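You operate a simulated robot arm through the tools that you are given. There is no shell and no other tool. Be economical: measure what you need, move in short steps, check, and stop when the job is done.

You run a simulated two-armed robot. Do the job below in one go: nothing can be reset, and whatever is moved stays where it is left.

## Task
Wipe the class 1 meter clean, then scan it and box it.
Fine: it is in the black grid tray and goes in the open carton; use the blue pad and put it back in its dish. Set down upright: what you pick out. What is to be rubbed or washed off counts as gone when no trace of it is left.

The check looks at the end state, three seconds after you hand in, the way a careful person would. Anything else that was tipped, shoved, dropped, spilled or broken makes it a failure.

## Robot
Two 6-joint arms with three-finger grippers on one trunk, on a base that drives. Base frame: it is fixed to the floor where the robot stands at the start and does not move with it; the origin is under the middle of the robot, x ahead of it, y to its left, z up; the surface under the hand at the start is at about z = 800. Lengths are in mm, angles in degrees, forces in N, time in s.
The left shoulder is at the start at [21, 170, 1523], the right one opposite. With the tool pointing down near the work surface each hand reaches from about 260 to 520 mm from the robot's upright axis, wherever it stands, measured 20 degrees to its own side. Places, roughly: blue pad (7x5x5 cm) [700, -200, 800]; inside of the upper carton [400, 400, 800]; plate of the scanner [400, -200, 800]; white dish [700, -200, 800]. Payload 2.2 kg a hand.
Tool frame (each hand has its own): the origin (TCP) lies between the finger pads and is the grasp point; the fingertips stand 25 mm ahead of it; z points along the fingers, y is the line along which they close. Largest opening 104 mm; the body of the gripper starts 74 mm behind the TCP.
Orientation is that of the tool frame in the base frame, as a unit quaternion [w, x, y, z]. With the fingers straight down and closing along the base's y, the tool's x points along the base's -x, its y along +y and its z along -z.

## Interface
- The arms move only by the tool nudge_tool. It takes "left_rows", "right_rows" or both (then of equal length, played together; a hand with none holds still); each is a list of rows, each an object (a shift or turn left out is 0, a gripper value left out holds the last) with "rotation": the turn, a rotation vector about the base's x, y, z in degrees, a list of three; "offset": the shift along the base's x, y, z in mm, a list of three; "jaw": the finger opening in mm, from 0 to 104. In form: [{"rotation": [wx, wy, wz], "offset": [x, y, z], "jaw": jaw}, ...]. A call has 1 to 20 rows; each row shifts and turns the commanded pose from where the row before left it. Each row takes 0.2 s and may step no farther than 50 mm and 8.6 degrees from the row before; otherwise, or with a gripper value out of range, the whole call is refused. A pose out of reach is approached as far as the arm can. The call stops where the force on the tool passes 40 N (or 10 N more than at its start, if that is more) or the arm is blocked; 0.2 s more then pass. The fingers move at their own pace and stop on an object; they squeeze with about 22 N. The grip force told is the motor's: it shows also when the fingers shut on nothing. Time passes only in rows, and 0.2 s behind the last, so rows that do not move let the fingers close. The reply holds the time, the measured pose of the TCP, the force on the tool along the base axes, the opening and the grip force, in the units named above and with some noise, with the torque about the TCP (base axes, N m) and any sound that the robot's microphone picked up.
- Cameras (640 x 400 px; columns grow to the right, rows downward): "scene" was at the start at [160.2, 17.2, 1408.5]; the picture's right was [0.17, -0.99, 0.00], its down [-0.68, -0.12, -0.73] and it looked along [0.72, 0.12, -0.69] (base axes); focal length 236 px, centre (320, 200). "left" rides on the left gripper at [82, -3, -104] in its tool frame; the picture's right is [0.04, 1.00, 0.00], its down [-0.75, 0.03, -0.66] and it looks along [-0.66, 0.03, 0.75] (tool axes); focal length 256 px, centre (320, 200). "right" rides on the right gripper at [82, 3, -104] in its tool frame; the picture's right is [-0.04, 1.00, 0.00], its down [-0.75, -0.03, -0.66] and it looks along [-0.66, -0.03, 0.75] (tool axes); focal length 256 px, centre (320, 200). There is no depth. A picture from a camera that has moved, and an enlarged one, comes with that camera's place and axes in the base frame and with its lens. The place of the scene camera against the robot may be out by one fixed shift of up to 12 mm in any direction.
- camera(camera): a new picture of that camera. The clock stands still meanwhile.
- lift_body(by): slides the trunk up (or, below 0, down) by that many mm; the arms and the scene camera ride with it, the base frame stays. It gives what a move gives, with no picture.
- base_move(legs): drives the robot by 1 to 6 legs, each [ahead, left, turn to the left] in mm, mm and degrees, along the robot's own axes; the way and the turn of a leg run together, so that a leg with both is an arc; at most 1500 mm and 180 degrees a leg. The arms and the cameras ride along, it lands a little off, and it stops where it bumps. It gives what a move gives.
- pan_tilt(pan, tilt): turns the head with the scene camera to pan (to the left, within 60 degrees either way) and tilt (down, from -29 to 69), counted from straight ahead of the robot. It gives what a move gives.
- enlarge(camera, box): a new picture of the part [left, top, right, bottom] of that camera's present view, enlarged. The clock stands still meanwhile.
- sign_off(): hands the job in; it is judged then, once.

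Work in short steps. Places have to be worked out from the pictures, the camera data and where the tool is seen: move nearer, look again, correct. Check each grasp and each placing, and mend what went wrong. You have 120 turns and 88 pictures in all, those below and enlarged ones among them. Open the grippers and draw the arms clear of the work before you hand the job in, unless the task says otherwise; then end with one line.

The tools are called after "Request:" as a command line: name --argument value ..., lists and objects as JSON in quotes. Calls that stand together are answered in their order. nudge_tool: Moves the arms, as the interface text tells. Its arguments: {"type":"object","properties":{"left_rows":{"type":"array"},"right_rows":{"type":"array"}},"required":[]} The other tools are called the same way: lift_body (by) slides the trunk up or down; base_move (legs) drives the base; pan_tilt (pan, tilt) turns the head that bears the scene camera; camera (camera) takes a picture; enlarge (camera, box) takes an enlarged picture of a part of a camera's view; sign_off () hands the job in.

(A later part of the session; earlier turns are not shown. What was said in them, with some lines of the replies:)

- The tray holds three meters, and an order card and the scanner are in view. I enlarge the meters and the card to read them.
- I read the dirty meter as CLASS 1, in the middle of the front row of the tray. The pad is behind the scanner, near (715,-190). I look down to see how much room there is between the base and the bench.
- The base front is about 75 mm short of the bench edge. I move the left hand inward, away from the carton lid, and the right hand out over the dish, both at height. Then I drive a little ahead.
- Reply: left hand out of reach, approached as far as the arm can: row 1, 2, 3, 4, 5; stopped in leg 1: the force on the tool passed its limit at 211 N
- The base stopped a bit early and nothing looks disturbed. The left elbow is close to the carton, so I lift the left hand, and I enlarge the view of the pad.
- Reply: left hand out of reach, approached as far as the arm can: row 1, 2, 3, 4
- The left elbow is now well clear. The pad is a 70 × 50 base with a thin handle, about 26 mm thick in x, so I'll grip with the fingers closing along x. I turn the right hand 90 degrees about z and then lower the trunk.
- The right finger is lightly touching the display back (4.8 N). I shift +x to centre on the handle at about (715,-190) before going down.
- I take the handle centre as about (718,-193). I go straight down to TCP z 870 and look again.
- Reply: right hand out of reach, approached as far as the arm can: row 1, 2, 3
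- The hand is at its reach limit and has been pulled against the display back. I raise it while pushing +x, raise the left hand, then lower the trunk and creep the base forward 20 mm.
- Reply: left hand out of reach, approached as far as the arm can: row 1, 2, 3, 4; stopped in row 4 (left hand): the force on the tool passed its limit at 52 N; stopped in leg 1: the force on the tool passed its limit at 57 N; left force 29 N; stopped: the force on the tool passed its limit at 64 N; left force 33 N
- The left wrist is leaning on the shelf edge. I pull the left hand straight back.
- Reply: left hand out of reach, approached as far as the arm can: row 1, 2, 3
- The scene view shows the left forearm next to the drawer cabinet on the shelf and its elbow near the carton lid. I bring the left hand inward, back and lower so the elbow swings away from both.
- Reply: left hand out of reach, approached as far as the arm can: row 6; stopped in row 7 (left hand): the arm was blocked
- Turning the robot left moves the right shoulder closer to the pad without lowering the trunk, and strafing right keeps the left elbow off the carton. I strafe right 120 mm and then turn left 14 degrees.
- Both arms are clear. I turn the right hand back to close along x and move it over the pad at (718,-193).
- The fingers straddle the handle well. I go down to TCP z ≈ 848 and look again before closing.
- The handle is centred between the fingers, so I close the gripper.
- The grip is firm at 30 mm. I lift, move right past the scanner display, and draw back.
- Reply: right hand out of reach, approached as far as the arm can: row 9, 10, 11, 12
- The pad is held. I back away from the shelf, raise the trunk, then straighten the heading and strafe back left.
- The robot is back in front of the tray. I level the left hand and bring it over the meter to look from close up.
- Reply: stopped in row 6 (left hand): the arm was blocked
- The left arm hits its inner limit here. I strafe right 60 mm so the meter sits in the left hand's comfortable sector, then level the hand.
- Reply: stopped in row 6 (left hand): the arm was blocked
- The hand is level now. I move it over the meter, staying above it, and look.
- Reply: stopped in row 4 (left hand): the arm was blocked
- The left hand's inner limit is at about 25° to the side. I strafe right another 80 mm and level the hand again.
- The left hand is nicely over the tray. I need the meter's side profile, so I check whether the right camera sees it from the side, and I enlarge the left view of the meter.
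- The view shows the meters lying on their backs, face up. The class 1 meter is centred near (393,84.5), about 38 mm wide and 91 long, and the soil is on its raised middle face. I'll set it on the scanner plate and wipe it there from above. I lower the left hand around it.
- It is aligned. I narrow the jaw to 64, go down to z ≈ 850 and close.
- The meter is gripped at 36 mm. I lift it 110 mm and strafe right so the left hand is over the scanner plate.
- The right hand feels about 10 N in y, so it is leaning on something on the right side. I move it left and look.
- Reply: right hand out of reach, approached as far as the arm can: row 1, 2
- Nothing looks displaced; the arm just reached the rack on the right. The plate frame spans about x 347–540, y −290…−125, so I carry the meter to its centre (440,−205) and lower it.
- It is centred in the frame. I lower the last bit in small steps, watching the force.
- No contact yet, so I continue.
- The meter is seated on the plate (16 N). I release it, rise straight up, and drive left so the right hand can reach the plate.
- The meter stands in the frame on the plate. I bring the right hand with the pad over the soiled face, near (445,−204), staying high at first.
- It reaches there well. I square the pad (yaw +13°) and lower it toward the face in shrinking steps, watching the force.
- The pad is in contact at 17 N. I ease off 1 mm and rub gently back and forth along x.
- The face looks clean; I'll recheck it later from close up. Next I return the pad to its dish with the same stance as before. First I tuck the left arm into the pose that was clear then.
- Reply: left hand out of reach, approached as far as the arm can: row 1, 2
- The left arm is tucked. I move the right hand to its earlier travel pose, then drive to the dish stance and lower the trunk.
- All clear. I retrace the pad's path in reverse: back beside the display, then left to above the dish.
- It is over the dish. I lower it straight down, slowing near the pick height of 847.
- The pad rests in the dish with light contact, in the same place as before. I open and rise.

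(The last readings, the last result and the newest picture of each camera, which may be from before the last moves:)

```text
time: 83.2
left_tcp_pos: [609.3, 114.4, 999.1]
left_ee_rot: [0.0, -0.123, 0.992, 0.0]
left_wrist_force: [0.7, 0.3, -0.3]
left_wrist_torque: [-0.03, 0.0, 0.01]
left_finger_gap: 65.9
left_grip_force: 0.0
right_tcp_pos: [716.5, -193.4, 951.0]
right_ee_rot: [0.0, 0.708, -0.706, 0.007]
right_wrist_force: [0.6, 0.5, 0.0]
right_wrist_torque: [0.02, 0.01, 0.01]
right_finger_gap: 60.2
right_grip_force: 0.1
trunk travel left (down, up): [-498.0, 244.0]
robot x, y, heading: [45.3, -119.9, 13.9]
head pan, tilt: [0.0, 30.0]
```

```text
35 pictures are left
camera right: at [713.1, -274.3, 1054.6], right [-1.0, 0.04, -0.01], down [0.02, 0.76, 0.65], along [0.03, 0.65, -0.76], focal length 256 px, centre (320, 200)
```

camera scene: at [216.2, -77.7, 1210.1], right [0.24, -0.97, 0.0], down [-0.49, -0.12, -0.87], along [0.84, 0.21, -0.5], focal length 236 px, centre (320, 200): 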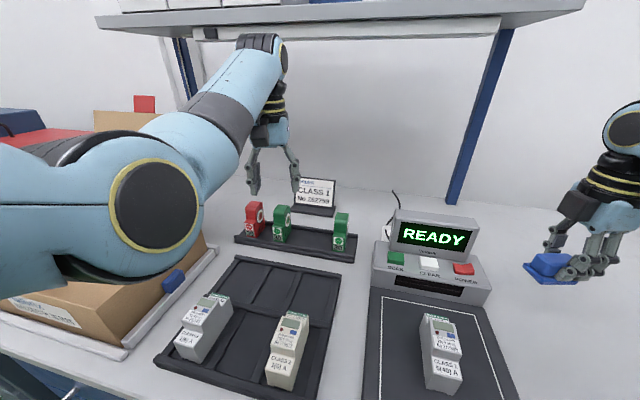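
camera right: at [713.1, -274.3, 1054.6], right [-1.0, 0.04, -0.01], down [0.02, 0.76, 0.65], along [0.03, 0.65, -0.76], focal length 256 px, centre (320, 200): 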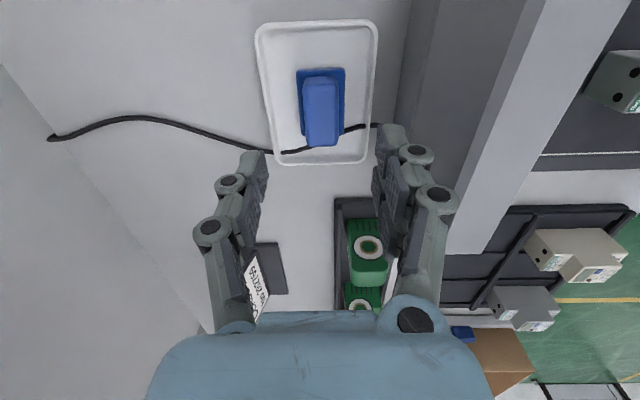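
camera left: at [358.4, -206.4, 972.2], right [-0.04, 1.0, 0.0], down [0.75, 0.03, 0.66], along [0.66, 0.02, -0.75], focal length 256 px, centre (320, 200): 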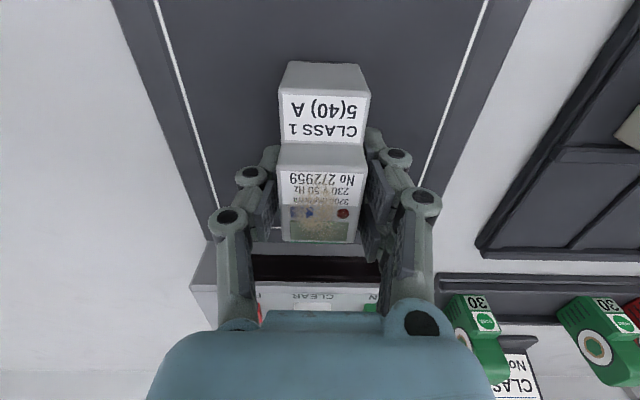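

The pad is back in its dish. I take the right hand out around the display, turn it back and close the fingers so I can press SCAN, which I judge to be near (588,−145,865).

Request:
nudge_tool --right_rows '[{"offset": [0, -40, 0], "jaw": 0}, {"offset": [0, -40, 0]}, {"offset": [0, -40, 0]}, {"offset": [-10, -30, 0]}, {"offset": [-30, -10, 5], "rotation": [0, 0, -7]}, {"offset": [-30, 0, 10], "rotation": [0, 0, -8]}, {"offset": [-30, 0, 15], "rotation": [0, 0, -8]}, {"offset": [-20, 0, 15], "rotation": [0, 0, -8]}, {"offset": [-20, 10, 15], "rotation": [0, 0, -8]}, {"offset": [-10, 30, 0], "rotation": [0, 0, -8]}, {"offset": [0, 40, 0], "rotation": [0, 0, -8]}, {"offset": [0, 30, 0], "rotation": [0, 0, -8]}, {"offset": [0, 0, 0]}]'

Request:
camera --camera "right"

Request:
camera --camera "scene"

```text
time: 85.7
left_tcp_pos: [610.9, 113.8, 998.7]
left_ee_rot: [-0.001, -0.121, 0.993, 0.001]
left_wrist_force: [-0.1, -0.1, -0.1]
left_wrist_torque: [0.0, 0.01, 0.0]
left_finger_gap: 66.0
left_grip_force: 0.0
right_tcp_pos: [616.6, -317.3, 914.3]
right_ee_rot: [-0.008, -0.303, 0.953, -0.013]
right_wrist_force: [-2.8, -5.8, 1.8]
right_wrist_torque: [0.19, -0.07, 0.11]
right_finger_gap: 0.0
right_grip_force: 22.0
right hand out of reach, approached as far as the arm can: row 6, 7, 8, 9, 10, 11
trunk travel left (down, up): [-498.0, 244.0]
robot x, y, heading: [51.6, -119.0, 13.9]
head pan, tilt: [0.0, 30.0]
stopped in row 12 (right hand): the force on the tool passed its limit at 68 N (the readings are from after the stop); the commanded pose is now the measured one
```

```text
34 pictures are left
camera right: at [549.8, -358.9, 1020.0], right [-0.55, 0.84, -0.02], down [0.64, 0.43, 0.64], along [0.54, 0.33, -0.77], focal length 256 px, centre (320, 200)
```

right: 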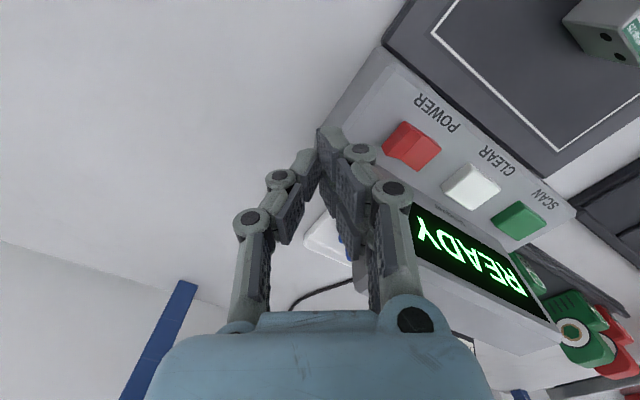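

```text
33 pictures are left
camera scene: at [216.2, -78.4, 1210.2], right [0.24, -0.97, 0.0], down [-0.49, -0.12, -0.87], along [0.84, 0.21, -0.5], focal length 236 px, centre (320, 200)
```

scene: 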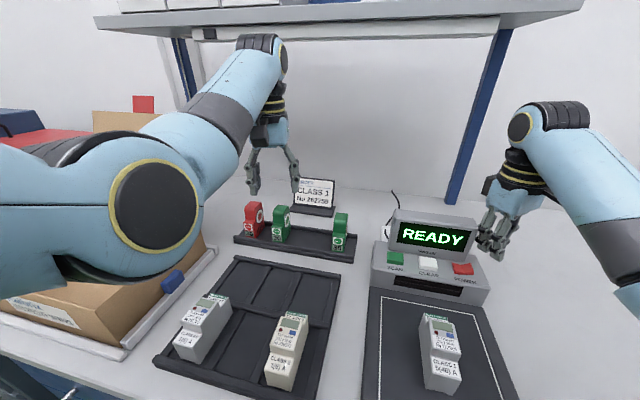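

The fingertip touched the right side of the display. The scanner looks unmoved compared with the last picture. I back off to the right, go up, and then draw back toward the robot.

Request:
nudge_tool --right_rows '[{"offset": [0, -20, 0]}, {"offset": [-20, -20, 10]}, {"offset": [-30, 0, 20]}, {"offset": [-30, 0, 20]}, {"offset": [0, 0, 20]}, {"offset": [0, 0, 0]}]'

Request:
enlarge --camera "scene" --box '[350, 180, 530, 400]'

```text
time: 87.1
left_tcp_pos: [609.1, 113.5, 999.9]
left_ee_rot: [0.0, -0.122, 0.993, 0.0]
left_wrist_force: [0.2, -0.4, 0.3]
left_wrist_torque: [0.02, -0.01, 0.0]
left_finger_gap: 65.9
left_grip_force: 0.0
right_tcp_pos: [557.9, -394.2, 910.6]
right_ee_rot: [-0.005, -0.304, 0.952, -0.014]
right_wrist_force: [0.0, -0.2, -0.5]
right_wrist_torque: [0.0, -0.02, 0.0]
right_finger_gap: 0.1
right_grip_force: 21.7
right hand out of reach, approached as far as the arm can: row 2, 3, 4, 5
trunk travel left (down, up): [-498.0, 244.0]
robot x, y, heading: [51.8, -119.8, 13.6]
head pan, tilt: [0.0, 30.0]
```

```text
1.82 times, centred on (440, 290) of scene
camera zoom: at [215.9, -78.1, 1210.3], right [0.24, -0.97, 0.0], down [-0.49, -0.12, -0.87], along [0.84, 0.21, -0.5], focal length 429 px, centre (102, 36)
```

zoom: 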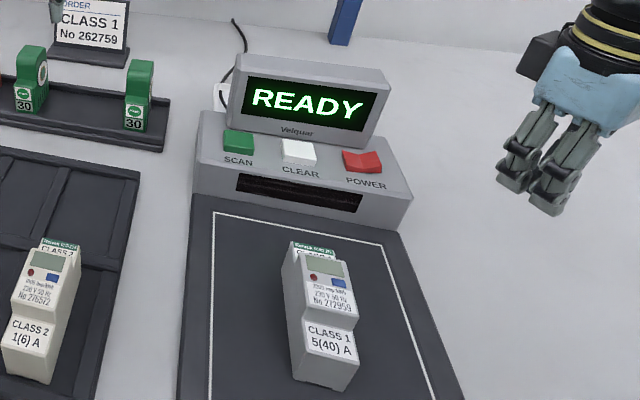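

Everything on the bench is in place. I raise the trunk 150 mm so the right hand can come over the buttons from above, and shift the base left a little.

Request:
lift_body --by 150

Request:
base_move --legs '[[0, 40, 0]]'

Request:
nudge_tool --right_rows '[{"offset": [0, 30, 0]}, {"offset": [0, 40, 0]}, {"offset": [0, 40, 0]}, {"offset": [0, 40, 0]}, {"offset": [0, 30, 0]}, {"offset": [0, 0, 0]}]'

Request:
camera --camera "right"

```text
time: 88.8
left_tcp_pos: [610.4, 114.0, 1148.9]
left_ee_rot: [0.0, -0.121, 0.993, 0.001]
left_wrist_force: [0.0, -0.1, -0.1]
left_wrist_torque: [-0.02, 0.02, 0.0]
left_finger_gap: 66.1
left_grip_force: 0.1
right_tcp_pos: [558.3, -395.2, 1060.6]
right_ee_rot: [-0.006, -0.305, 0.952, -0.013]
right_wrist_force: [0.0, 0.2, 0.6]
right_wrist_torque: [-0.05, 0.0, 0.02]
right_finger_gap: 0.0
right_grip_force: 21.7
trunk travel left (down, up): [-648.0, 94.0]
robot x, y, heading: [49.4, -116.9, 13.7]
head pan, tilt: [0.0, 30.0]
```

```text
time: 89.7
left_tcp_pos: [600.8, 152.0, 1149.8]
left_ee_rot: [0.0, -0.121, 0.993, 0.0]
left_wrist_force: [0.2, 0.7, -0.1]
left_wrist_torque: [-0.04, -0.05, -0.02]
left_finger_gap: 66.1
left_grip_force: 0.0
right_tcp_pos: [548.1, -355.7, 1061.6]
right_ee_rot: [-0.006, -0.304, 0.953, -0.014]
right_wrist_force: [0.2, 0.6, -0.3]
right_wrist_torque: [-0.04, -0.03, -0.01]
right_finger_gap: 0.0
right_grip_force: 21.9
trunk travel left (down, up): [-648.0, 94.0]
robot x, y, heading: [41.7, -85.4, 13.8]
head pan, tilt: [0.0, 30.0]
```

```text
time: 91.1
left_tcp_pos: [601.8, 152.3, 1147.7]
left_ee_rot: [0.0, -0.121, 0.993, 0.001]
left_wrist_force: [-0.3, -0.5, -0.5]
left_wrist_torque: [-0.01, -0.01, 0.02]
left_finger_gap: 65.8
left_grip_force: 0.0
right_tcp_pos: [557.8, -181.8, 1035.8]
right_ee_rot: [-0.007, -0.303, 0.953, -0.013]
right_wrist_force: [0.0, 0.5, 0.5]
right_wrist_torque: [-0.01, -0.05, -0.02]
right_finger_gap: 0.2
right_grip_force: 22.2
right hand out of reach, approached as far as the arm can: row 1, 2, 3
trunk travel left (down, up): [-648.0, 94.0]
robot x, y, heading: [39.7, -84.2, 14.1]
head pan, tilt: [0.0, 30.0]
```

```text
31 pictures are left
camera right: at [490.4, -224.0, 1140.2], right [-0.55, 0.84, -0.02], down [0.63, 0.43, 0.64], along [0.55, 0.34, -0.77], focal length 256 px, centre (320, 200)
```

right: 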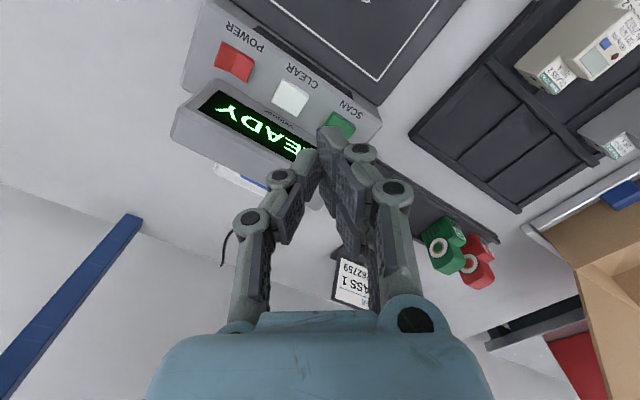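

SCAN is near (581,−144). I move over it and come down to just above it, then look again.

Request:
nudge_tool --right_rows '[{"offset": [11, 19, -30]}, {"offset": [12, 19, -30]}, {"offset": [0, 0, -30]}, {"offset": [0, 0, -20]}, {"offset": [0, 0, 0]}]'

Request:
camera --camera "right"

Request:
camera --camera "scene"

```text
time: 92.3
left_tcp_pos: [601.7, 152.4, 1149.3]
left_ee_rot: [0.001, -0.121, 0.993, 0.001]
left_wrist_force: [-0.4, -0.7, -0.9]
left_wrist_torque: [-0.02, 0.0, 0.0]
left_finger_gap: 66.1
left_grip_force: 0.0
right_tcp_pos: [581.1, -144.9, 927.6]
right_ee_rot: [-0.006, -0.304, 0.953, -0.014]
right_wrist_force: [0.1, 0.2, -0.5]
right_wrist_torque: [-0.02, 0.03, -0.01]
right_finger_gap: 0.1
right_grip_force: 21.5
trunk travel left (down, up): [-648.0, 94.0]
robot x, y, heading: [42.3, -79.1, 13.8]
head pan, tilt: [0.0, 30.0]
```

```text
30 pictures are left
camera right: at [512.6, -187.0, 1031.6], right [-0.55, 0.84, -0.02], down [0.63, 0.43, 0.64], along [0.55, 0.34, -0.77], focal length 256 px, centre (320, 200)
```

right: 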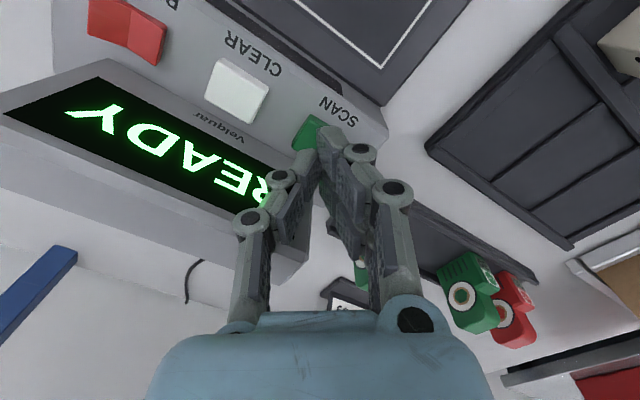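

```text
29 pictures are left
camera scene: at [205.1, -40.1, 1361.5], right [0.24, -0.97, 0.0], down [-0.49, -0.12, -0.87], along [0.84, 0.21, -0.5], focal length 236 px, centre (320, 200)
```

scene: 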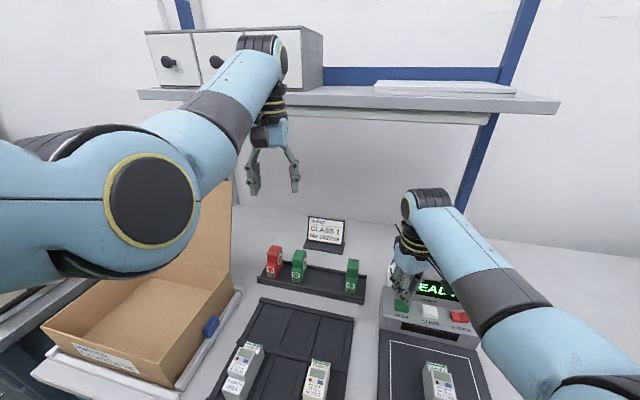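

I'm aligned within about 5 mm; I shift slightly and press down in small steps.

Request:
nudge_tool --right_rows '[{"offset": [2, -4, -15]}, {"offset": [0, 0, -12]}, {"offset": [0, 0, -4]}, {"offset": [0, 0, -2]}, {"offset": [0, 0, -2]}, {"offset": [0, 0, 0]}]'

```text
time: 93.7
left_tcp_pos: [601.4, 152.1, 1150.5]
left_ee_rot: [0.0, -0.121, 0.993, 0.0]
left_wrist_force: [-0.4, -0.6, 0.6]
left_wrist_torque: [-0.01, -0.01, 0.0]
left_finger_gap: 65.9
left_grip_force: 0.1
right_tcp_pos: [583.6, -148.1, 891.4]
right_ee_rot: [-0.007, -0.303, 0.953, -0.014]
right_wrist_force: [0.1, -1.5, 7.2]
right_wrist_torque: [-0.02, -0.03, 0.01]
right_finger_gap: 6.2
right_grip_force: 28.4
trunk travel left (down, up): [-648.0, 94.0]
robot x, y, heading: [41.1, -78.8, 13.6]
head pan, tilt: [0.0, 30.0]
heard: click
```

A click: the button went down. I rise and read the display.

Request:
nudge_tool --right_rows '[{"offset": [0, 0, 15]}, {"offset": [-10, 0, 40]}, {"offset": [-20, 0, 40]}, {"offset": [-20, -40, 20]}, {"offset": [-10, -40, 0]}, {"offset": [0, -40, 0]}, {"offset": [0, -40, 0]}, {"offset": [0, 0, 0]}]'

Request:
enlarge --camera "scene" --box '[360, 250, 500, 400]'

```text
time: 95.5
left_tcp_pos: [601.1, 153.8, 1149.3]
left_ee_rot: [-0.001, -0.122, 0.993, 0.0]
left_wrist_force: [0.1, 0.0, -0.1]
left_wrist_torque: [-0.04, -0.03, 0.01]
left_finger_gap: 66.1
left_grip_force: 0.0
right_tcp_pos: [522.2, -310.3, 1004.3]
right_ee_rot: [-0.007, -0.304, 0.952, -0.013]
right_wrist_force: [-0.3, -0.2, -0.7]
right_wrist_torque: [-0.02, 0.02, 0.01]
right_finger_gap: 0.0
right_grip_force: 28.3
trunk travel left (down, up): [-648.0, 94.0]
robot x, y, heading: [39.4, -79.4, 13.5]
head pan, tilt: [0.0, 30.0]
```

```text
2.67 times, centred on (430, 325) of scene
camera zoom: at [205.4, -38.7, 1361.4], right [0.24, -0.97, 0.0], down [-0.49, -0.12, -0.87], along [0.84, 0.21, -0.5], focal length 629 px, centre (27, -133)
```

zoom: 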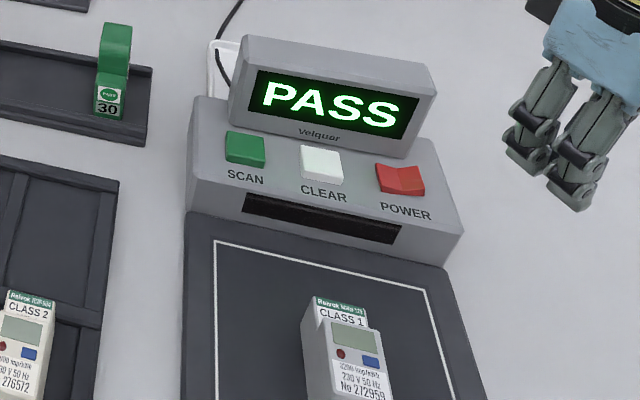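

The display reads PASS. Now I set the left hand up to pick the meter: raise the trunk, back off, straighten, and strafe right, with the right hand moved inward first to keep it off the rack.

Request:
nudge_tool --right_rows '[{"offset": [10, 20, 10]}, {"offset": [10, 20, 15]}, {"offset": [0, 10, 15]}]'

Request:
lift_body --by 50

Request:
base_move --legs '[[-50, 0, 0], [0, 0, -13.5], [0, -315, 0]]'

Request:
nudge_tool --left_rows '[{"offset": [-5, 25, -10]}, {"offset": [-10, 30, -15]}, {"offset": [-20, 30, -20]}, {"offset": [-25, 20, -25]}, {"offset": [-30, 10, -25]}, {"offset": [-30, 0, -20]}, {"offset": [-20, 0, -20]}, {"offset": [0, 0, 0]}]'

Request:
camera --camera "left"

```text
time: 96.3
left_tcp_pos: [601.4, 152.1, 1149.9]
left_ee_rot: [0.0, -0.121, 0.993, 0.001]
left_wrist_force: [-0.2, 0.4, 0.3]
left_wrist_torque: [-0.02, 0.0, -0.03]
left_finger_gap: 66.0
left_grip_force: 0.2
right_tcp_pos: [548.2, -257.1, 1032.8]
right_ee_rot: [-0.005, -0.303, 0.953, -0.013]
right_wrist_force: [0.1, 0.2, 1.0]
right_wrist_torque: [0.04, -0.01, -0.01]
right_finger_gap: 0.2
right_grip_force: 28.4
right hand out of reach, approached as far as the arm can: row 3
trunk travel left (down, up): [-648.0, 94.0]
robot x, y, heading: [41.4, -81.7, 14.1]
head pan, tilt: [0.0, 30.0]
```

```text
time: 97.2
left_tcp_pos: [601.1, 152.2, 1199.2]
left_ee_rot: [-0.001, -0.121, 0.993, 0.001]
left_wrist_force: [0.1, -0.2, -0.5]
left_wrist_torque: [0.0, 0.01, 0.0]
left_finger_gap: 66.0
left_grip_force: 0.0
right_tcp_pos: [548.0, -259.9, 1083.5]
right_ee_rot: [-0.005, -0.303, 0.953, -0.013]
right_wrist_force: [0.2, -0.3, -1.1]
right_wrist_torque: [-0.02, -0.01, -0.04]
right_finger_gap: 0.3
right_grip_force: 28.5
trunk travel left (down, up): [-698.0, 44.0]
robot x, y, heading: [42.5, -85.9, 13.9]
head pan, tilt: [0.0, 30.0]
```

```text
time: 100.7
left_tcp_pos: [591.0, -310.7, 1198.8]
left_ee_rot: [0.0, -0.001, 1.0, 0.001]
left_wrist_force: [-0.8, -0.4, 0.7]
left_wrist_torque: [-0.01, 0.02, 0.03]
left_finger_gap: 65.9
left_grip_force: 0.0
right_tcp_pos: [441.8, -696.7, 1082.8]
right_ee_rot: [-0.008, -0.187, 0.982, -0.013]
right_wrist_force: [-0.2, 0.1, -0.4]
right_wrist_torque: [0.0, -0.02, 0.04]
right_finger_gap: 0.1
right_grip_force: 28.7
trunk travel left (down, up): [-698.0, 44.0]
robot x, y, heading: [-10.6, -405.4, -0.1]
head pan, tilt: [0.0, 30.0]
```

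```text
time: 102.5
left_tcp_pos: [454.5, -197.6, 1064.1]
left_ee_rot: [0.0, -0.001, 1.0, 0.001]
left_wrist_force: [0.3, 0.5, -1.3]
left_wrist_torque: [-0.02, 0.01, -0.01]
left_finger_gap: 66.1
left_grip_force: 0.1
right_tcp_pos: [441.6, -697.2, 1084.0]
right_ee_rot: [-0.006, -0.187, 0.982, -0.012]
right_wrist_force: [0.2, 0.5, 0.7]
right_wrist_torque: [-0.01, 0.03, 0.01]
right_finger_gap: 0.0
right_grip_force: 27.7
trunk travel left (down, up): [-698.0, 44.0]
robot x, y, heading: [-6.3, -401.1, 0.2]
head pan, tilt: [0.0, 30.0]
```

```text
27 pictures are left
camera left: at [372.9, -201.0, 1167.7], right [-0.04, 1.0, 0.0], down [0.75, 0.03, 0.66], along [0.66, 0.03, -0.75], focal length 256 px, centre (320, 200)
```

left: 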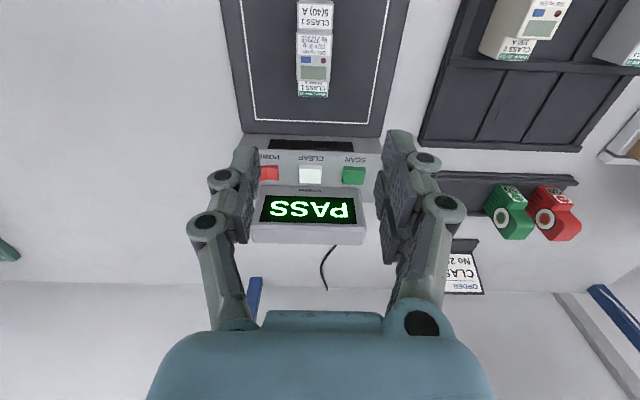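

I move over the meter at (440,−204) and down to z ≈ 900.

Request:
nudge_tool --left_rows '[{"offset": [-7, -3, -40]}, {"offset": [-7, -3, -40]}, {"offset": [0, 0, -40]}, {"offset": [0, 0, -40]}, {"offset": [0, 0, 0]}]'

Request:
camera --camera "left"

```text
time: 103.7
left_tcp_pos: [440.2, -202.9, 905.5]
left_ee_rot: [0.0, -0.001, 1.0, 0.0]
left_wrist_force: [-0.9, -1.4, 0.5]
left_wrist_torque: [-0.01, -0.02, 0.04]
left_finger_gap: 65.8
left_grip_force: 0.0
right_tcp_pos: [441.0, -696.9, 1083.4]
right_ee_rot: [-0.006, -0.186, 0.982, -0.013]
right_wrist_force: [0.1, -0.6, 0.1]
right_wrist_torque: [0.02, 0.0, 0.02]
right_finger_gap: 0.1
right_grip_force: 28.4
trunk travel left (down, up): [-698.0, 44.0]
robot x, y, heading: [-7.3, -401.9, 0.3]
head pan, tilt: [0.0, 30.0]
```

```text
26 pictures are left
camera left: at [358.4, -206.5, 1009.7], right [-0.04, 1.0, 0.0], down [0.75, 0.03, 0.66], along [0.66, 0.03, -0.75], focal length 256 px, centre (320, 200)
```

left: 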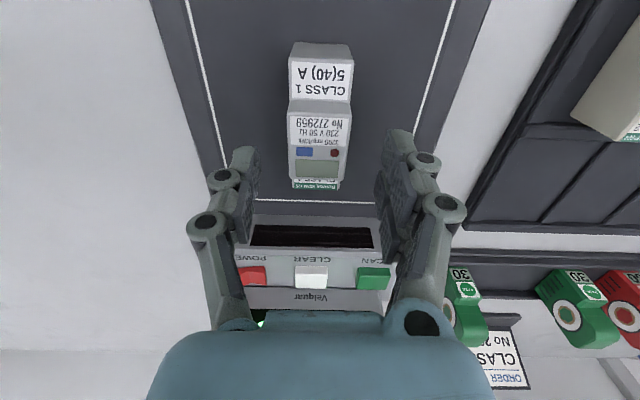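

I check the cleanliness from close up before gripping.

Request:
enlarge --camera "left" --box '[270, 30, 370, 200]'

```text
2.35 times, centred on (320, 115) of left
camera zoom: at [358.4, -206.5, 1009.7], right [-0.04, 1.0, 0.0], down [0.75, 0.03, 0.66], along [0.66, 0.03, -0.75], focal length 602 px, centre (320, 400)
```

zoom: 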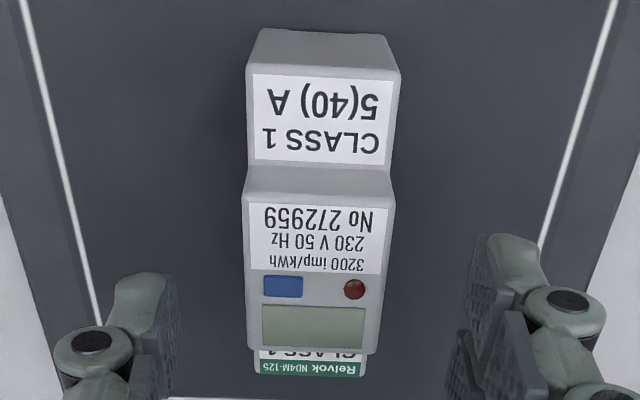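

It is spotless. I go down to z ≈ 855, grip, and lift.

Request:
nudge_tool --left_rows '[{"offset": [-3, -1, -20]}, {"offset": [0, 0, -20]}, {"offset": [0, 0, -10]}, {"jaw": 30}, {"jaw": 20}, {"offset": [0, 0, 0]}, {"offset": [0, 0, 0]}, {"offset": [0, 0, 20]}, {"offset": [0, 0, 40]}, {"offset": [0, 0, 40]}, {"offset": [0, 0, 40]}, {"offset": [0, 0, 40]}, {"offset": [0, 0, 0]}]'

Request:
camera --camera "left"

```text
time: 106.5
left_tcp_pos: [435.0, -201.1, 1036.5]
left_ee_rot: [-0.001, -0.001, 1.0, 0.001]
left_wrist_force: [0.6, 0.2, -0.8]
left_wrist_torque: [0.02, -0.03, 0.0]
left_finger_gap: 36.1
left_grip_force: 21.9
right_tcp_pos: [442.1, -696.4, 1084.3]
right_ee_rot: [-0.007, -0.187, 0.982, -0.012]
right_wrist_force: [-0.2, -0.3, -0.3]
right_wrist_torque: [0.04, -0.02, 0.01]
right_finger_gap: 0.0
right_grip_force: 27.9
trunk travel left (down, up): [-698.0, 44.0]
robot x, y, heading: [-6.0, -402.9, 0.3]
head pan, tilt: [0.0, 30.0]
```

```text
24 pictures are left
camera left: at [353.8, -206.1, 1139.3], right [-0.04, 1.0, 0.0], down [0.75, 0.03, 0.66], along [0.65, 0.03, -0.76], focal length 256 px, centre (320, 200)
```

left: 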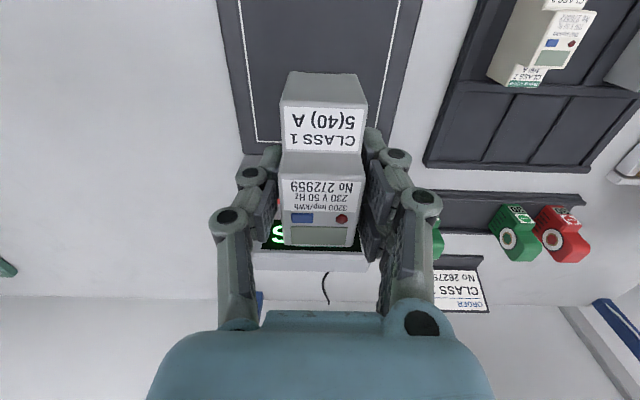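

The meter is held. I strafe left about 575 mm to bring the left hand over the carton, with the meter's underside near z 990, and look.

Request:
base_move --legs '[[0, 575, 0]]'

Request:
pan_tilt --pan 15 --tilt 55

Request:
camera --camera "scene"

Request:
camera --camera "left"

```text
time: 109.7
left_tcp_pos: [432.0, 372.1, 1034.6]
left_ee_rot: [0.001, -0.005, 1.0, 0.0]
left_wrist_force: [0.4, 0.5, -2.2]
left_wrist_torque: [-0.01, 0.0, 0.01]
left_finger_gap: 36.0
left_grip_force: 22.2
right_tcp_pos: [440.7, -123.0, 1084.1]
right_ee_rot: [-0.007, -0.19, 0.982, -0.013]
right_wrist_force: [-0.4, -0.5, -0.3]
right_wrist_torque: [-0.01, -0.03, 0.02]
right_finger_gap: 0.2
right_grip_force: 28.6
trunk travel left (down, up): [-698.0, 44.0]
robot x, y, heading: [-11.8, 169.7, 0.3]
head pan, tilt: [0.0, 30.0]
```

```text
time: 110.6
left_tcp_pos: [431.2, 371.4, 1034.9]
left_ee_rot: [0.0, -0.005, 1.0, 0.0]
left_wrist_force: [-0.2, -0.2, -0.5]
left_wrist_torque: [-0.02, 0.01, -0.02]
left_finger_gap: 36.1
left_grip_force: 22.1
right_tcp_pos: [441.5, -123.1, 1084.0]
right_ee_rot: [-0.007, -0.19, 0.982, -0.012]
right_wrist_force: [-1.1, 0.4, -0.2]
right_wrist_torque: [-0.01, -0.04, 0.07]
right_finger_gap: 0.0
right_grip_force: 28.2
trunk travel left (down, up): [-698.0, 44.0]
robot x, y, heading: [-13.2, 170.0, 0.1]
head pan, tilt: [15.0, 55.0]
```

```text
23 pictures are left
camera scene: at [137.8, 190.3, 1375.5], right [0.27, -0.96, 0.0], down [-0.79, -0.22, -0.57], along [0.55, 0.15, -0.82], focal length 236 px, centre (320, 200)
```

scene: 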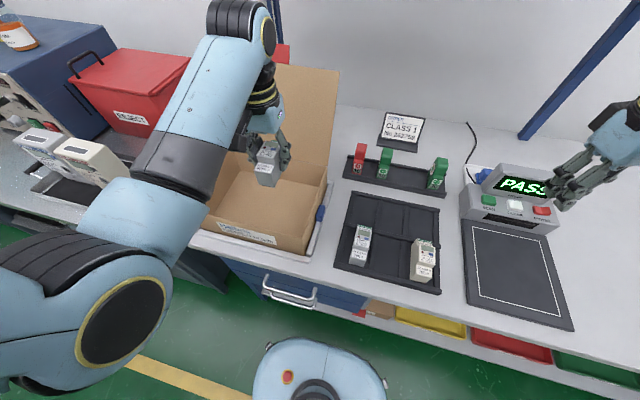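

```text
22 pictures are left
camera left: at [350.3, 367.9, 1139.0], right [-0.05, 1.0, 0.0], down [0.75, 0.04, 0.66], along [0.66, 0.03, -0.75], focal length 256 px, centre (320, 200)
```

left: 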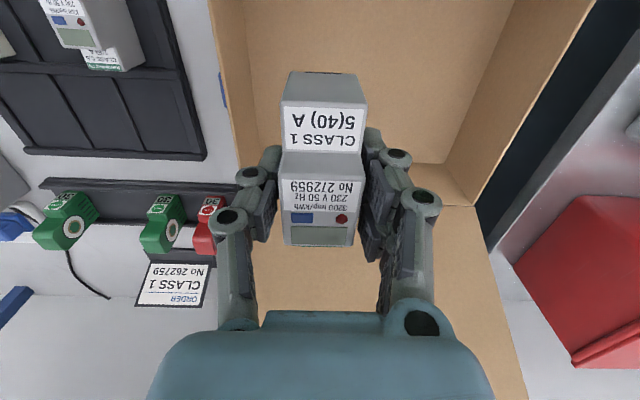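

The meter hangs over the carton, whose inside I judge to be x 340–563, y 287–565. I shift toward the middle and lower.

Request:
nudge_tool --left_rows '[{"offset": [5, 20, -30]}, {"offset": [5, 20, -40]}, {"offset": [0, 0, -40]}, {"offset": [0, 0, -25]}, {"offset": [0, 0, -15]}, {"offset": [0, 0, 0]}]'

Request:
camera --camera "left"

Request:
camera --camera "scene"

```text
time: 112.0
left_tcp_pos: [442.6, 412.7, 883.7]
left_ee_rot: [-0.001, -0.005, 1.0, 0.001]
left_wrist_force: [0.9, -0.1, -1.8]
left_wrist_torque: [0.02, -0.02, 0.01]
left_finger_gap: 35.9
left_grip_force: 21.3
right_tcp_pos: [441.9, -122.4, 1083.3]
right_ee_rot: [-0.006, -0.19, 0.982, -0.013]
right_wrist_force: [-0.1, 1.1, 0.1]
right_wrist_torque: [-0.02, -0.01, -0.01]
right_finger_gap: 0.2
right_grip_force: 28.1
trunk travel left (down, up): [-698.0, 44.0]
robot x, y, heading: [-12.1, 166.5, 0.3]
head pan, tilt: [15.0, 55.0]
```

```text
21 pictures are left
camera left: at [360.0, 408.4, 987.7], right [-0.05, 1.0, 0.0], down [0.75, 0.04, 0.66], along [0.66, 0.03, -0.75], focal length 256 px, centre (320, 200)
```

left: 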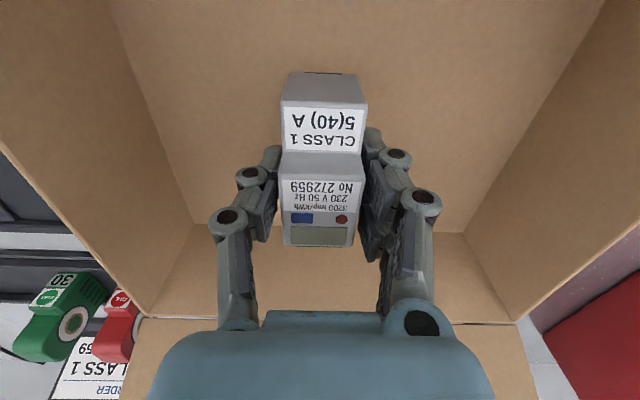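

```text
20 pictures are left
camera scene: at [137.7, 190.5, 1375.5], right [0.27, -0.96, 0.0], down [-0.79, -0.22, -0.57], along [0.55, 0.15, -0.82], focal length 236 px, centre (320, 200)
```

scene: 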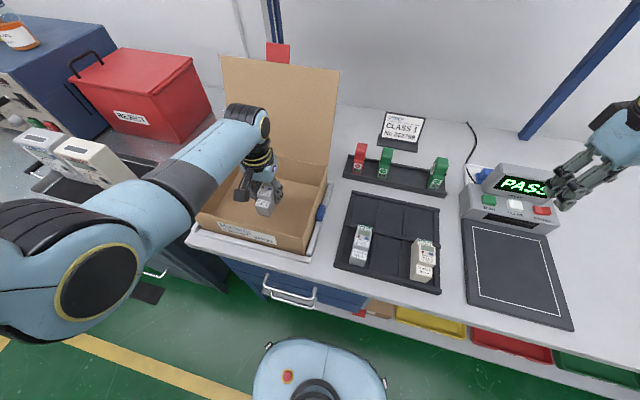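

It is well centred inside. I lower it gently until it touches.

Request:
nudge_tool --left_rows '[{"offset": [0, 0, -6]}, {"offset": [0, 0, -4]}, {"offset": [0, 0, -3]}, {"offset": [0, 0, -2]}, {"offset": [0, 0, 0]}]'

```text
time: 113.2
left_tcp_pos: [441.0, 412.7, 870.6]
left_ee_rot: [-0.001, -0.004, 1.0, 0.0]
left_wrist_force: [-0.5, 1.1, -1.7]
left_wrist_torque: [0.0, -0.03, -0.01]
left_finger_gap: 36.2
left_grip_force: 22.6
right_tcp_pos: [442.8, -121.9, 1082.9]
right_ee_rot: [-0.007, -0.19, 0.982, -0.012]
right_wrist_force: [-0.2, 0.2, -1.3]
right_wrist_torque: [0.0, 0.0, -0.01]
right_finger_gap: 0.1
right_grip_force: 27.5
trunk travel left (down, up): [-698.0, 44.0]
robot x, y, heading: [-11.9, 167.4, 0.2]
head pan, tilt: [15.0, 55.0]
```

Request:
nudge_tool --left_rows '[{"offset": [0, 0, -3]}, {"offset": [0, 0, -2]}, {"offset": [0, 0, -2]}, {"offset": [0, 0, 0]}]'

```text
time: 114.2
left_tcp_pos: [441.2, 412.2, 862.4]
left_ee_rot: [0.0, -0.005, 1.0, 0.0]
left_wrist_force: [-0.5, 0.8, -1.6]
left_wrist_torque: [0.0, 0.0, 0.01]
left_finger_gap: 35.7
left_grip_force: 21.9
right_tcp_pos: [440.5, -123.1, 1082.7]
right_ee_rot: [-0.006, -0.19, 0.982, -0.012]
right_wrist_force: [-0.1, 0.0, 0.2]
right_wrist_torque: [0.0, 0.01, -0.02]
right_finger_gap: 0.0
right_grip_force: 28.4
trunk travel left (down, up): [-698.0, 44.0]
robot x, y, heading: [-13.0, 167.5, 0.1]
head pan, tilt: [15.0, 55.0]
```

Request:
nudge_tool --left_rows '[{"offset": [0, 0, -2]}, {"offset": [0, 0, -2]}, {"offset": [0, 0, -1.5]}, {"offset": [0, 0, 0]}]'

```text
time: 115.2
left_tcp_pos: [442.9, 413.0, 856.2]
left_ee_rot: [-0.001, -0.004, 1.0, 0.0]
left_wrist_force: [0.2, -0.7, -2.0]
left_wrist_torque: [0.0, -0.03, -0.02]
left_finger_gap: 35.7
left_grip_force: 22.1
right_tcp_pos: [442.0, -122.5, 1083.4]
right_ee_rot: [-0.006, -0.19, 0.982, -0.013]
right_wrist_force: [-0.5, 0.3, -1.1]
right_wrist_torque: [0.04, 0.03, -0.01]
right_finger_gap: 0.0
right_grip_force: 28.1
trunk travel left (down, up): [-698.0, 44.0]
robot x, y, heading: [-11.8, 166.8, 0.3]
head pan, tilt: [15.0, 55.0]
```

Still free, so I continue in smaller steps.

Request:
nudge_tool --left_rows '[{"offset": [0, 0, -1.5]}, {"offset": [0, 0, -1.5]}, {"offset": [0, 0, -1]}, {"offset": [0, 0, 0]}]'

```text
time: 116.2
left_tcp_pos: [442.3, 411.7, 853.2]
left_ee_rot: [-0.001, -0.004, 1.0, -0.001]
left_wrist_force: [-0.7, -0.2, -1.4]
left_wrist_torque: [0.0, -0.03, -0.02]
left_finger_gap: 36.3
left_grip_force: 22.2
right_tcp_pos: [441.1, -122.1, 1083.6]
right_ee_rot: [-0.007, -0.19, 0.982, -0.013]
right_wrist_force: [-0.2, 0.2, 0.6]
right_wrist_torque: [-0.02, 0.0, -0.02]
right_finger_gap: 0.0
right_grip_force: 28.8
trunk travel left (down, up): [-698.0, 44.0]
robot x, y, heading: [-11.6, 169.9, 0.5]
head pan, tilt: [15.0, 55.0]
```

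Request:
nudge_tool --left_rows '[{"offset": [0, 0, -1.5]}, {"offset": [0, 0, -1.5]}, {"offset": [0, 0, -1]}, {"offset": [0, 0, 0]}]'

```text
time: 117.2
left_tcp_pos: [442.6, 412.9, 850.7]
left_ee_rot: [0.0, -0.005, 1.0, -0.001]
left_wrist_force: [-0.4, 0.0, -1.0]
left_wrist_torque: [0.02, -0.01, 0.04]
left_finger_gap: 36.1
left_grip_force: 22.3
right_tcp_pos: [442.1, -121.3, 1082.2]
right_ee_rot: [-0.006, -0.19, 0.982, -0.013]
right_wrist_force: [0.1, 0.1, -0.3]
right_wrist_torque: [0.0, -0.01, 0.03]
right_finger_gap: 0.3
right_grip_force: 28.8
trunk travel left (down, up): [-698.0, 44.0]
robot x, y, heading: [-12.6, 165.6, 0.4]
head pan, tilt: [15.0, 55.0]
```

Request:
nudge_tool --left_rows '[{"offset": [0, 0, -1.5]}, {"offset": [0, 0, -1]}, {"offset": [0, 0, -1]}, {"offset": [0, 0, 0]}]'

```text
time: 118.2
left_tcp_pos: [440.6, 410.3, 846.8]
left_ee_rot: [0.0, -0.005, 1.0, 0.0]
left_wrist_force: [0.4, -0.5, -1.6]
left_wrist_torque: [0.01, 0.01, 0.01]
left_finger_gap: 35.9
left_grip_force: 22.1
right_tcp_pos: [443.0, -122.8, 1083.5]
right_ee_rot: [-0.006, -0.189, 0.982, -0.013]
right_wrist_force: [-0.5, -0.2, -0.2]
right_wrist_torque: [-0.01, 0.02, 0.03]
right_finger_gap: 0.3
right_grip_force: 28.6
trunk travel left (down, up): [-698.0, 44.0]
robot x, y, heading: [-10.7, 165.6, 0.5]
head pan, tilt: [15.0, 55.0]
```

Request:
nudge_tool --left_rows '[{"offset": [0, 0, -1.5]}, {"offset": [0, 0, -1]}, {"offset": [0, 0, -1]}, {"offset": [0, 0, 0]}]'

Request:
camera --camera "left"

```text
time: 119.2
left_tcp_pos: [441.3, 412.1, 843.6]
left_ee_rot: [0.001, -0.004, 1.0, 0.001]
left_wrist_force: [2.7, -1.5, 15.8]
left_wrist_torque: [-0.05, -0.14, 0.04]
left_finger_gap: 36.3
left_grip_force: 22.4
right_tcp_pos: [441.6, -122.5, 1083.9]
right_ee_rot: [-0.005, -0.19, 0.982, -0.013]
right_wrist_force: [-0.8, 0.1, 0.1]
right_wrist_torque: [0.0, -0.01, 0.01]
right_finger_gap: 0.0
right_grip_force: 28.8
trunk travel left (down, up): [-698.0, 44.0]
robot x, y, heading: [-12.0, 165.4, 0.5]
head pan, tilt: [15.0, 55.0]
```

```text
19 pictures are left
camera left: at [359.8, 407.7, 948.2], right [-0.05, 1.0, 0.0], down [0.75, 0.04, 0.66], along [0.66, 0.03, -0.75], focal length 256 px, centre (320, 200)
```

left: 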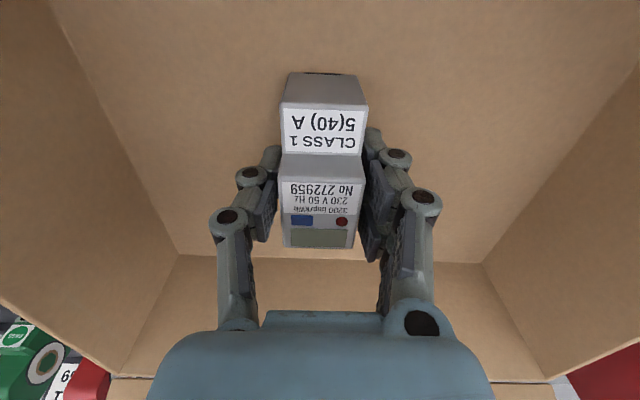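

Touchdown at 16 N. I open and rise straight out of the carton.

Request:
nudge_tool --left_rows '[{"offset": [0, 0, 1], "jaw": 50}, {"jaw": 64}, {"offset": [0, 0, 0]}, {"offset": [0, 0, 20]}, {"offset": [0, 0, 30]}, {"offset": [0, 0, 40]}, {"offset": [0, 0, 40]}, {"offset": [0, 0, 40]}, {"offset": [0, 0, 40]}, {"offset": [0, 0, 0]}]' --right_rows '[{"jaw": 20}, {"jaw": 40}, {"jaw": 60}, {"jaw": 60}, {"jaw": 60}, {"jaw": 60}, {"jaw": 60}, {"jaw": 60}, {"jaw": 60}, {"jaw": 60}]'

Request:
camera --camera "left"

Request:
camera --camera "scene"

```text
time: 121.4
left_tcp_pos: [440.6, 412.6, 1054.6]
left_ee_rot: [-0.001, -0.004, 1.0, 0.0]
left_wrist_force: [0.0, 1.0, 0.0]
left_wrist_torque: [-0.03, 0.0, -0.02]
left_finger_gap: 64.1
left_grip_force: 0.1
right_tcp_pos: [441.1, -122.2, 1084.3]
right_ee_rot: [-0.006, -0.19, 0.982, -0.013]
right_wrist_force: [-0.5, 0.4, -0.3]
right_wrist_torque: [0.01, 0.05, -0.01]
right_finger_gap: 60.3
right_grip_force: 0.1
trunk travel left (down, up): [-698.0, 44.0]
robot x, y, heading: [-12.6, 169.1, 0.4]
head pan, tilt: [15.0, 55.0]
```

```text
18 pictures are left
camera left: at [359.0, 408.4, 1158.5], right [-0.05, 1.0, 0.0], down [0.75, 0.04, 0.66], along [0.65, 0.03, -0.76], focal length 256 px, centre (320, 200)
```

left: 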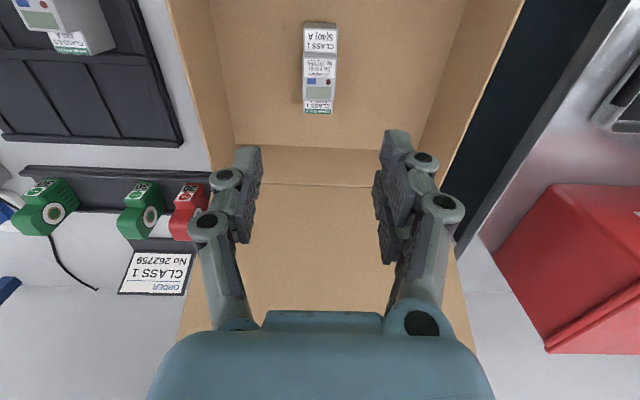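

```text
17 pictures are left
camera scene: at [137.6, 190.6, 1375.5], right [0.27, -0.96, 0.0], down [-0.79, -0.22, -0.57], along [0.55, 0.15, -0.82], focal length 236 px, centre (320, 200)
```

scene: 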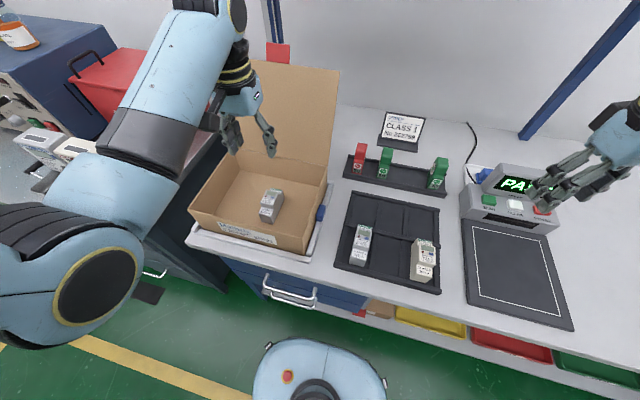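

The meter stands face up in the carton. I drive back so both arms are clear of the work, and take a last look, including at the right end of the bench.

Request:
base_move --legs '[[-300, -150, 0]]'

Request:
pan_tilt --pan -20 --tilt 35

Request:
camera --camera "scene"

```text
time: 123.6
left_tcp_pos: [141.7, 258.7, 1054.7]
left_ee_rot: [0.0, -0.006, 1.0, 0.001]
left_wrist_force: [-0.8, 0.1, 0.6]
left_wrist_torque: [0.01, 0.01, 0.0]
left_finger_gap: 64.1
left_grip_force: 0.0
right_tcp_pos: [144.7, -275.0, 1083.2]
right_ee_rot: [-0.006, -0.191, 0.981, -0.013]
right_wrist_force: [-0.8, 0.3, -0.2]
right_wrist_torque: [0.0, -0.01, 0.02]
right_finger_gap: 59.9
right_grip_force: 0.1
trunk travel left (down, up): [-698.0, 44.0]
robot x, y, heading: [-310.1, 12.9, 0.7]
head pan, tilt: [15.0, 55.0]
```

```text
time: 124.6
left_tcp_pos: [142.1, 259.6, 1054.8]
left_ee_rot: [0.0, -0.007, 1.0, 0.001]
left_wrist_force: [-0.6, -0.3, 0.2]
left_wrist_torque: [0.02, 0.03, 0.02]
left_finger_gap: 64.0
left_grip_force: 0.1
right_tcp_pos: [144.8, -275.1, 1083.8]
right_ee_rot: [-0.006, -0.192, 0.981, -0.013]
right_wrist_force: [0.7, -0.7, -0.3]
right_wrist_torque: [0.0, 0.01, 0.02]
right_finger_gap: 59.9
right_grip_force: 0.0
trunk travel left (down, up): [-698.0, 44.0]
robot x, y, heading: [-307.8, 11.6, 0.4]
head pan, tilt: [-20.0, 35.0]
```

```text
16 pictures are left
camera scene: at [-146.5, -12.5, 1403.7], right [-0.33, -0.94, 0.0], down [-0.54, 0.19, -0.82], along [0.77, -0.27, -0.57], focal length 236 px, centre (320, 200)
```

scene: 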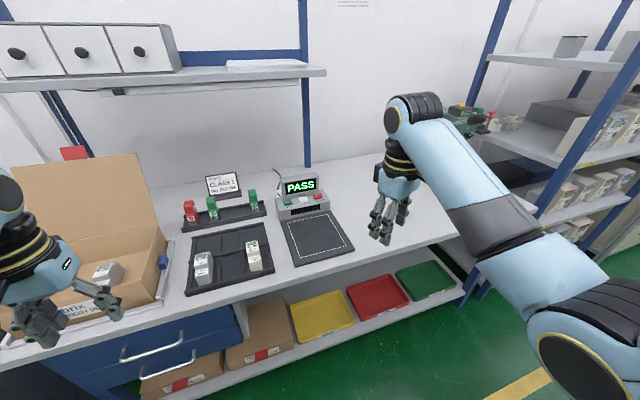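

Everything is in place and both arms are clear, so I hand the job in.

Request:
sign_off

```text
The job is handed in.
```

The class 1 meter is wiped clean, was scanned with a PASS, and stands face up in the open carton; the blue pad is back in its dish. Along the way the arms bumped the shelf edge, the scanner display and something at the right end of the bench, most likely the rack; I saw nothing displaced in the pictures. The meter is No 272959, while the order card reads No 262759.
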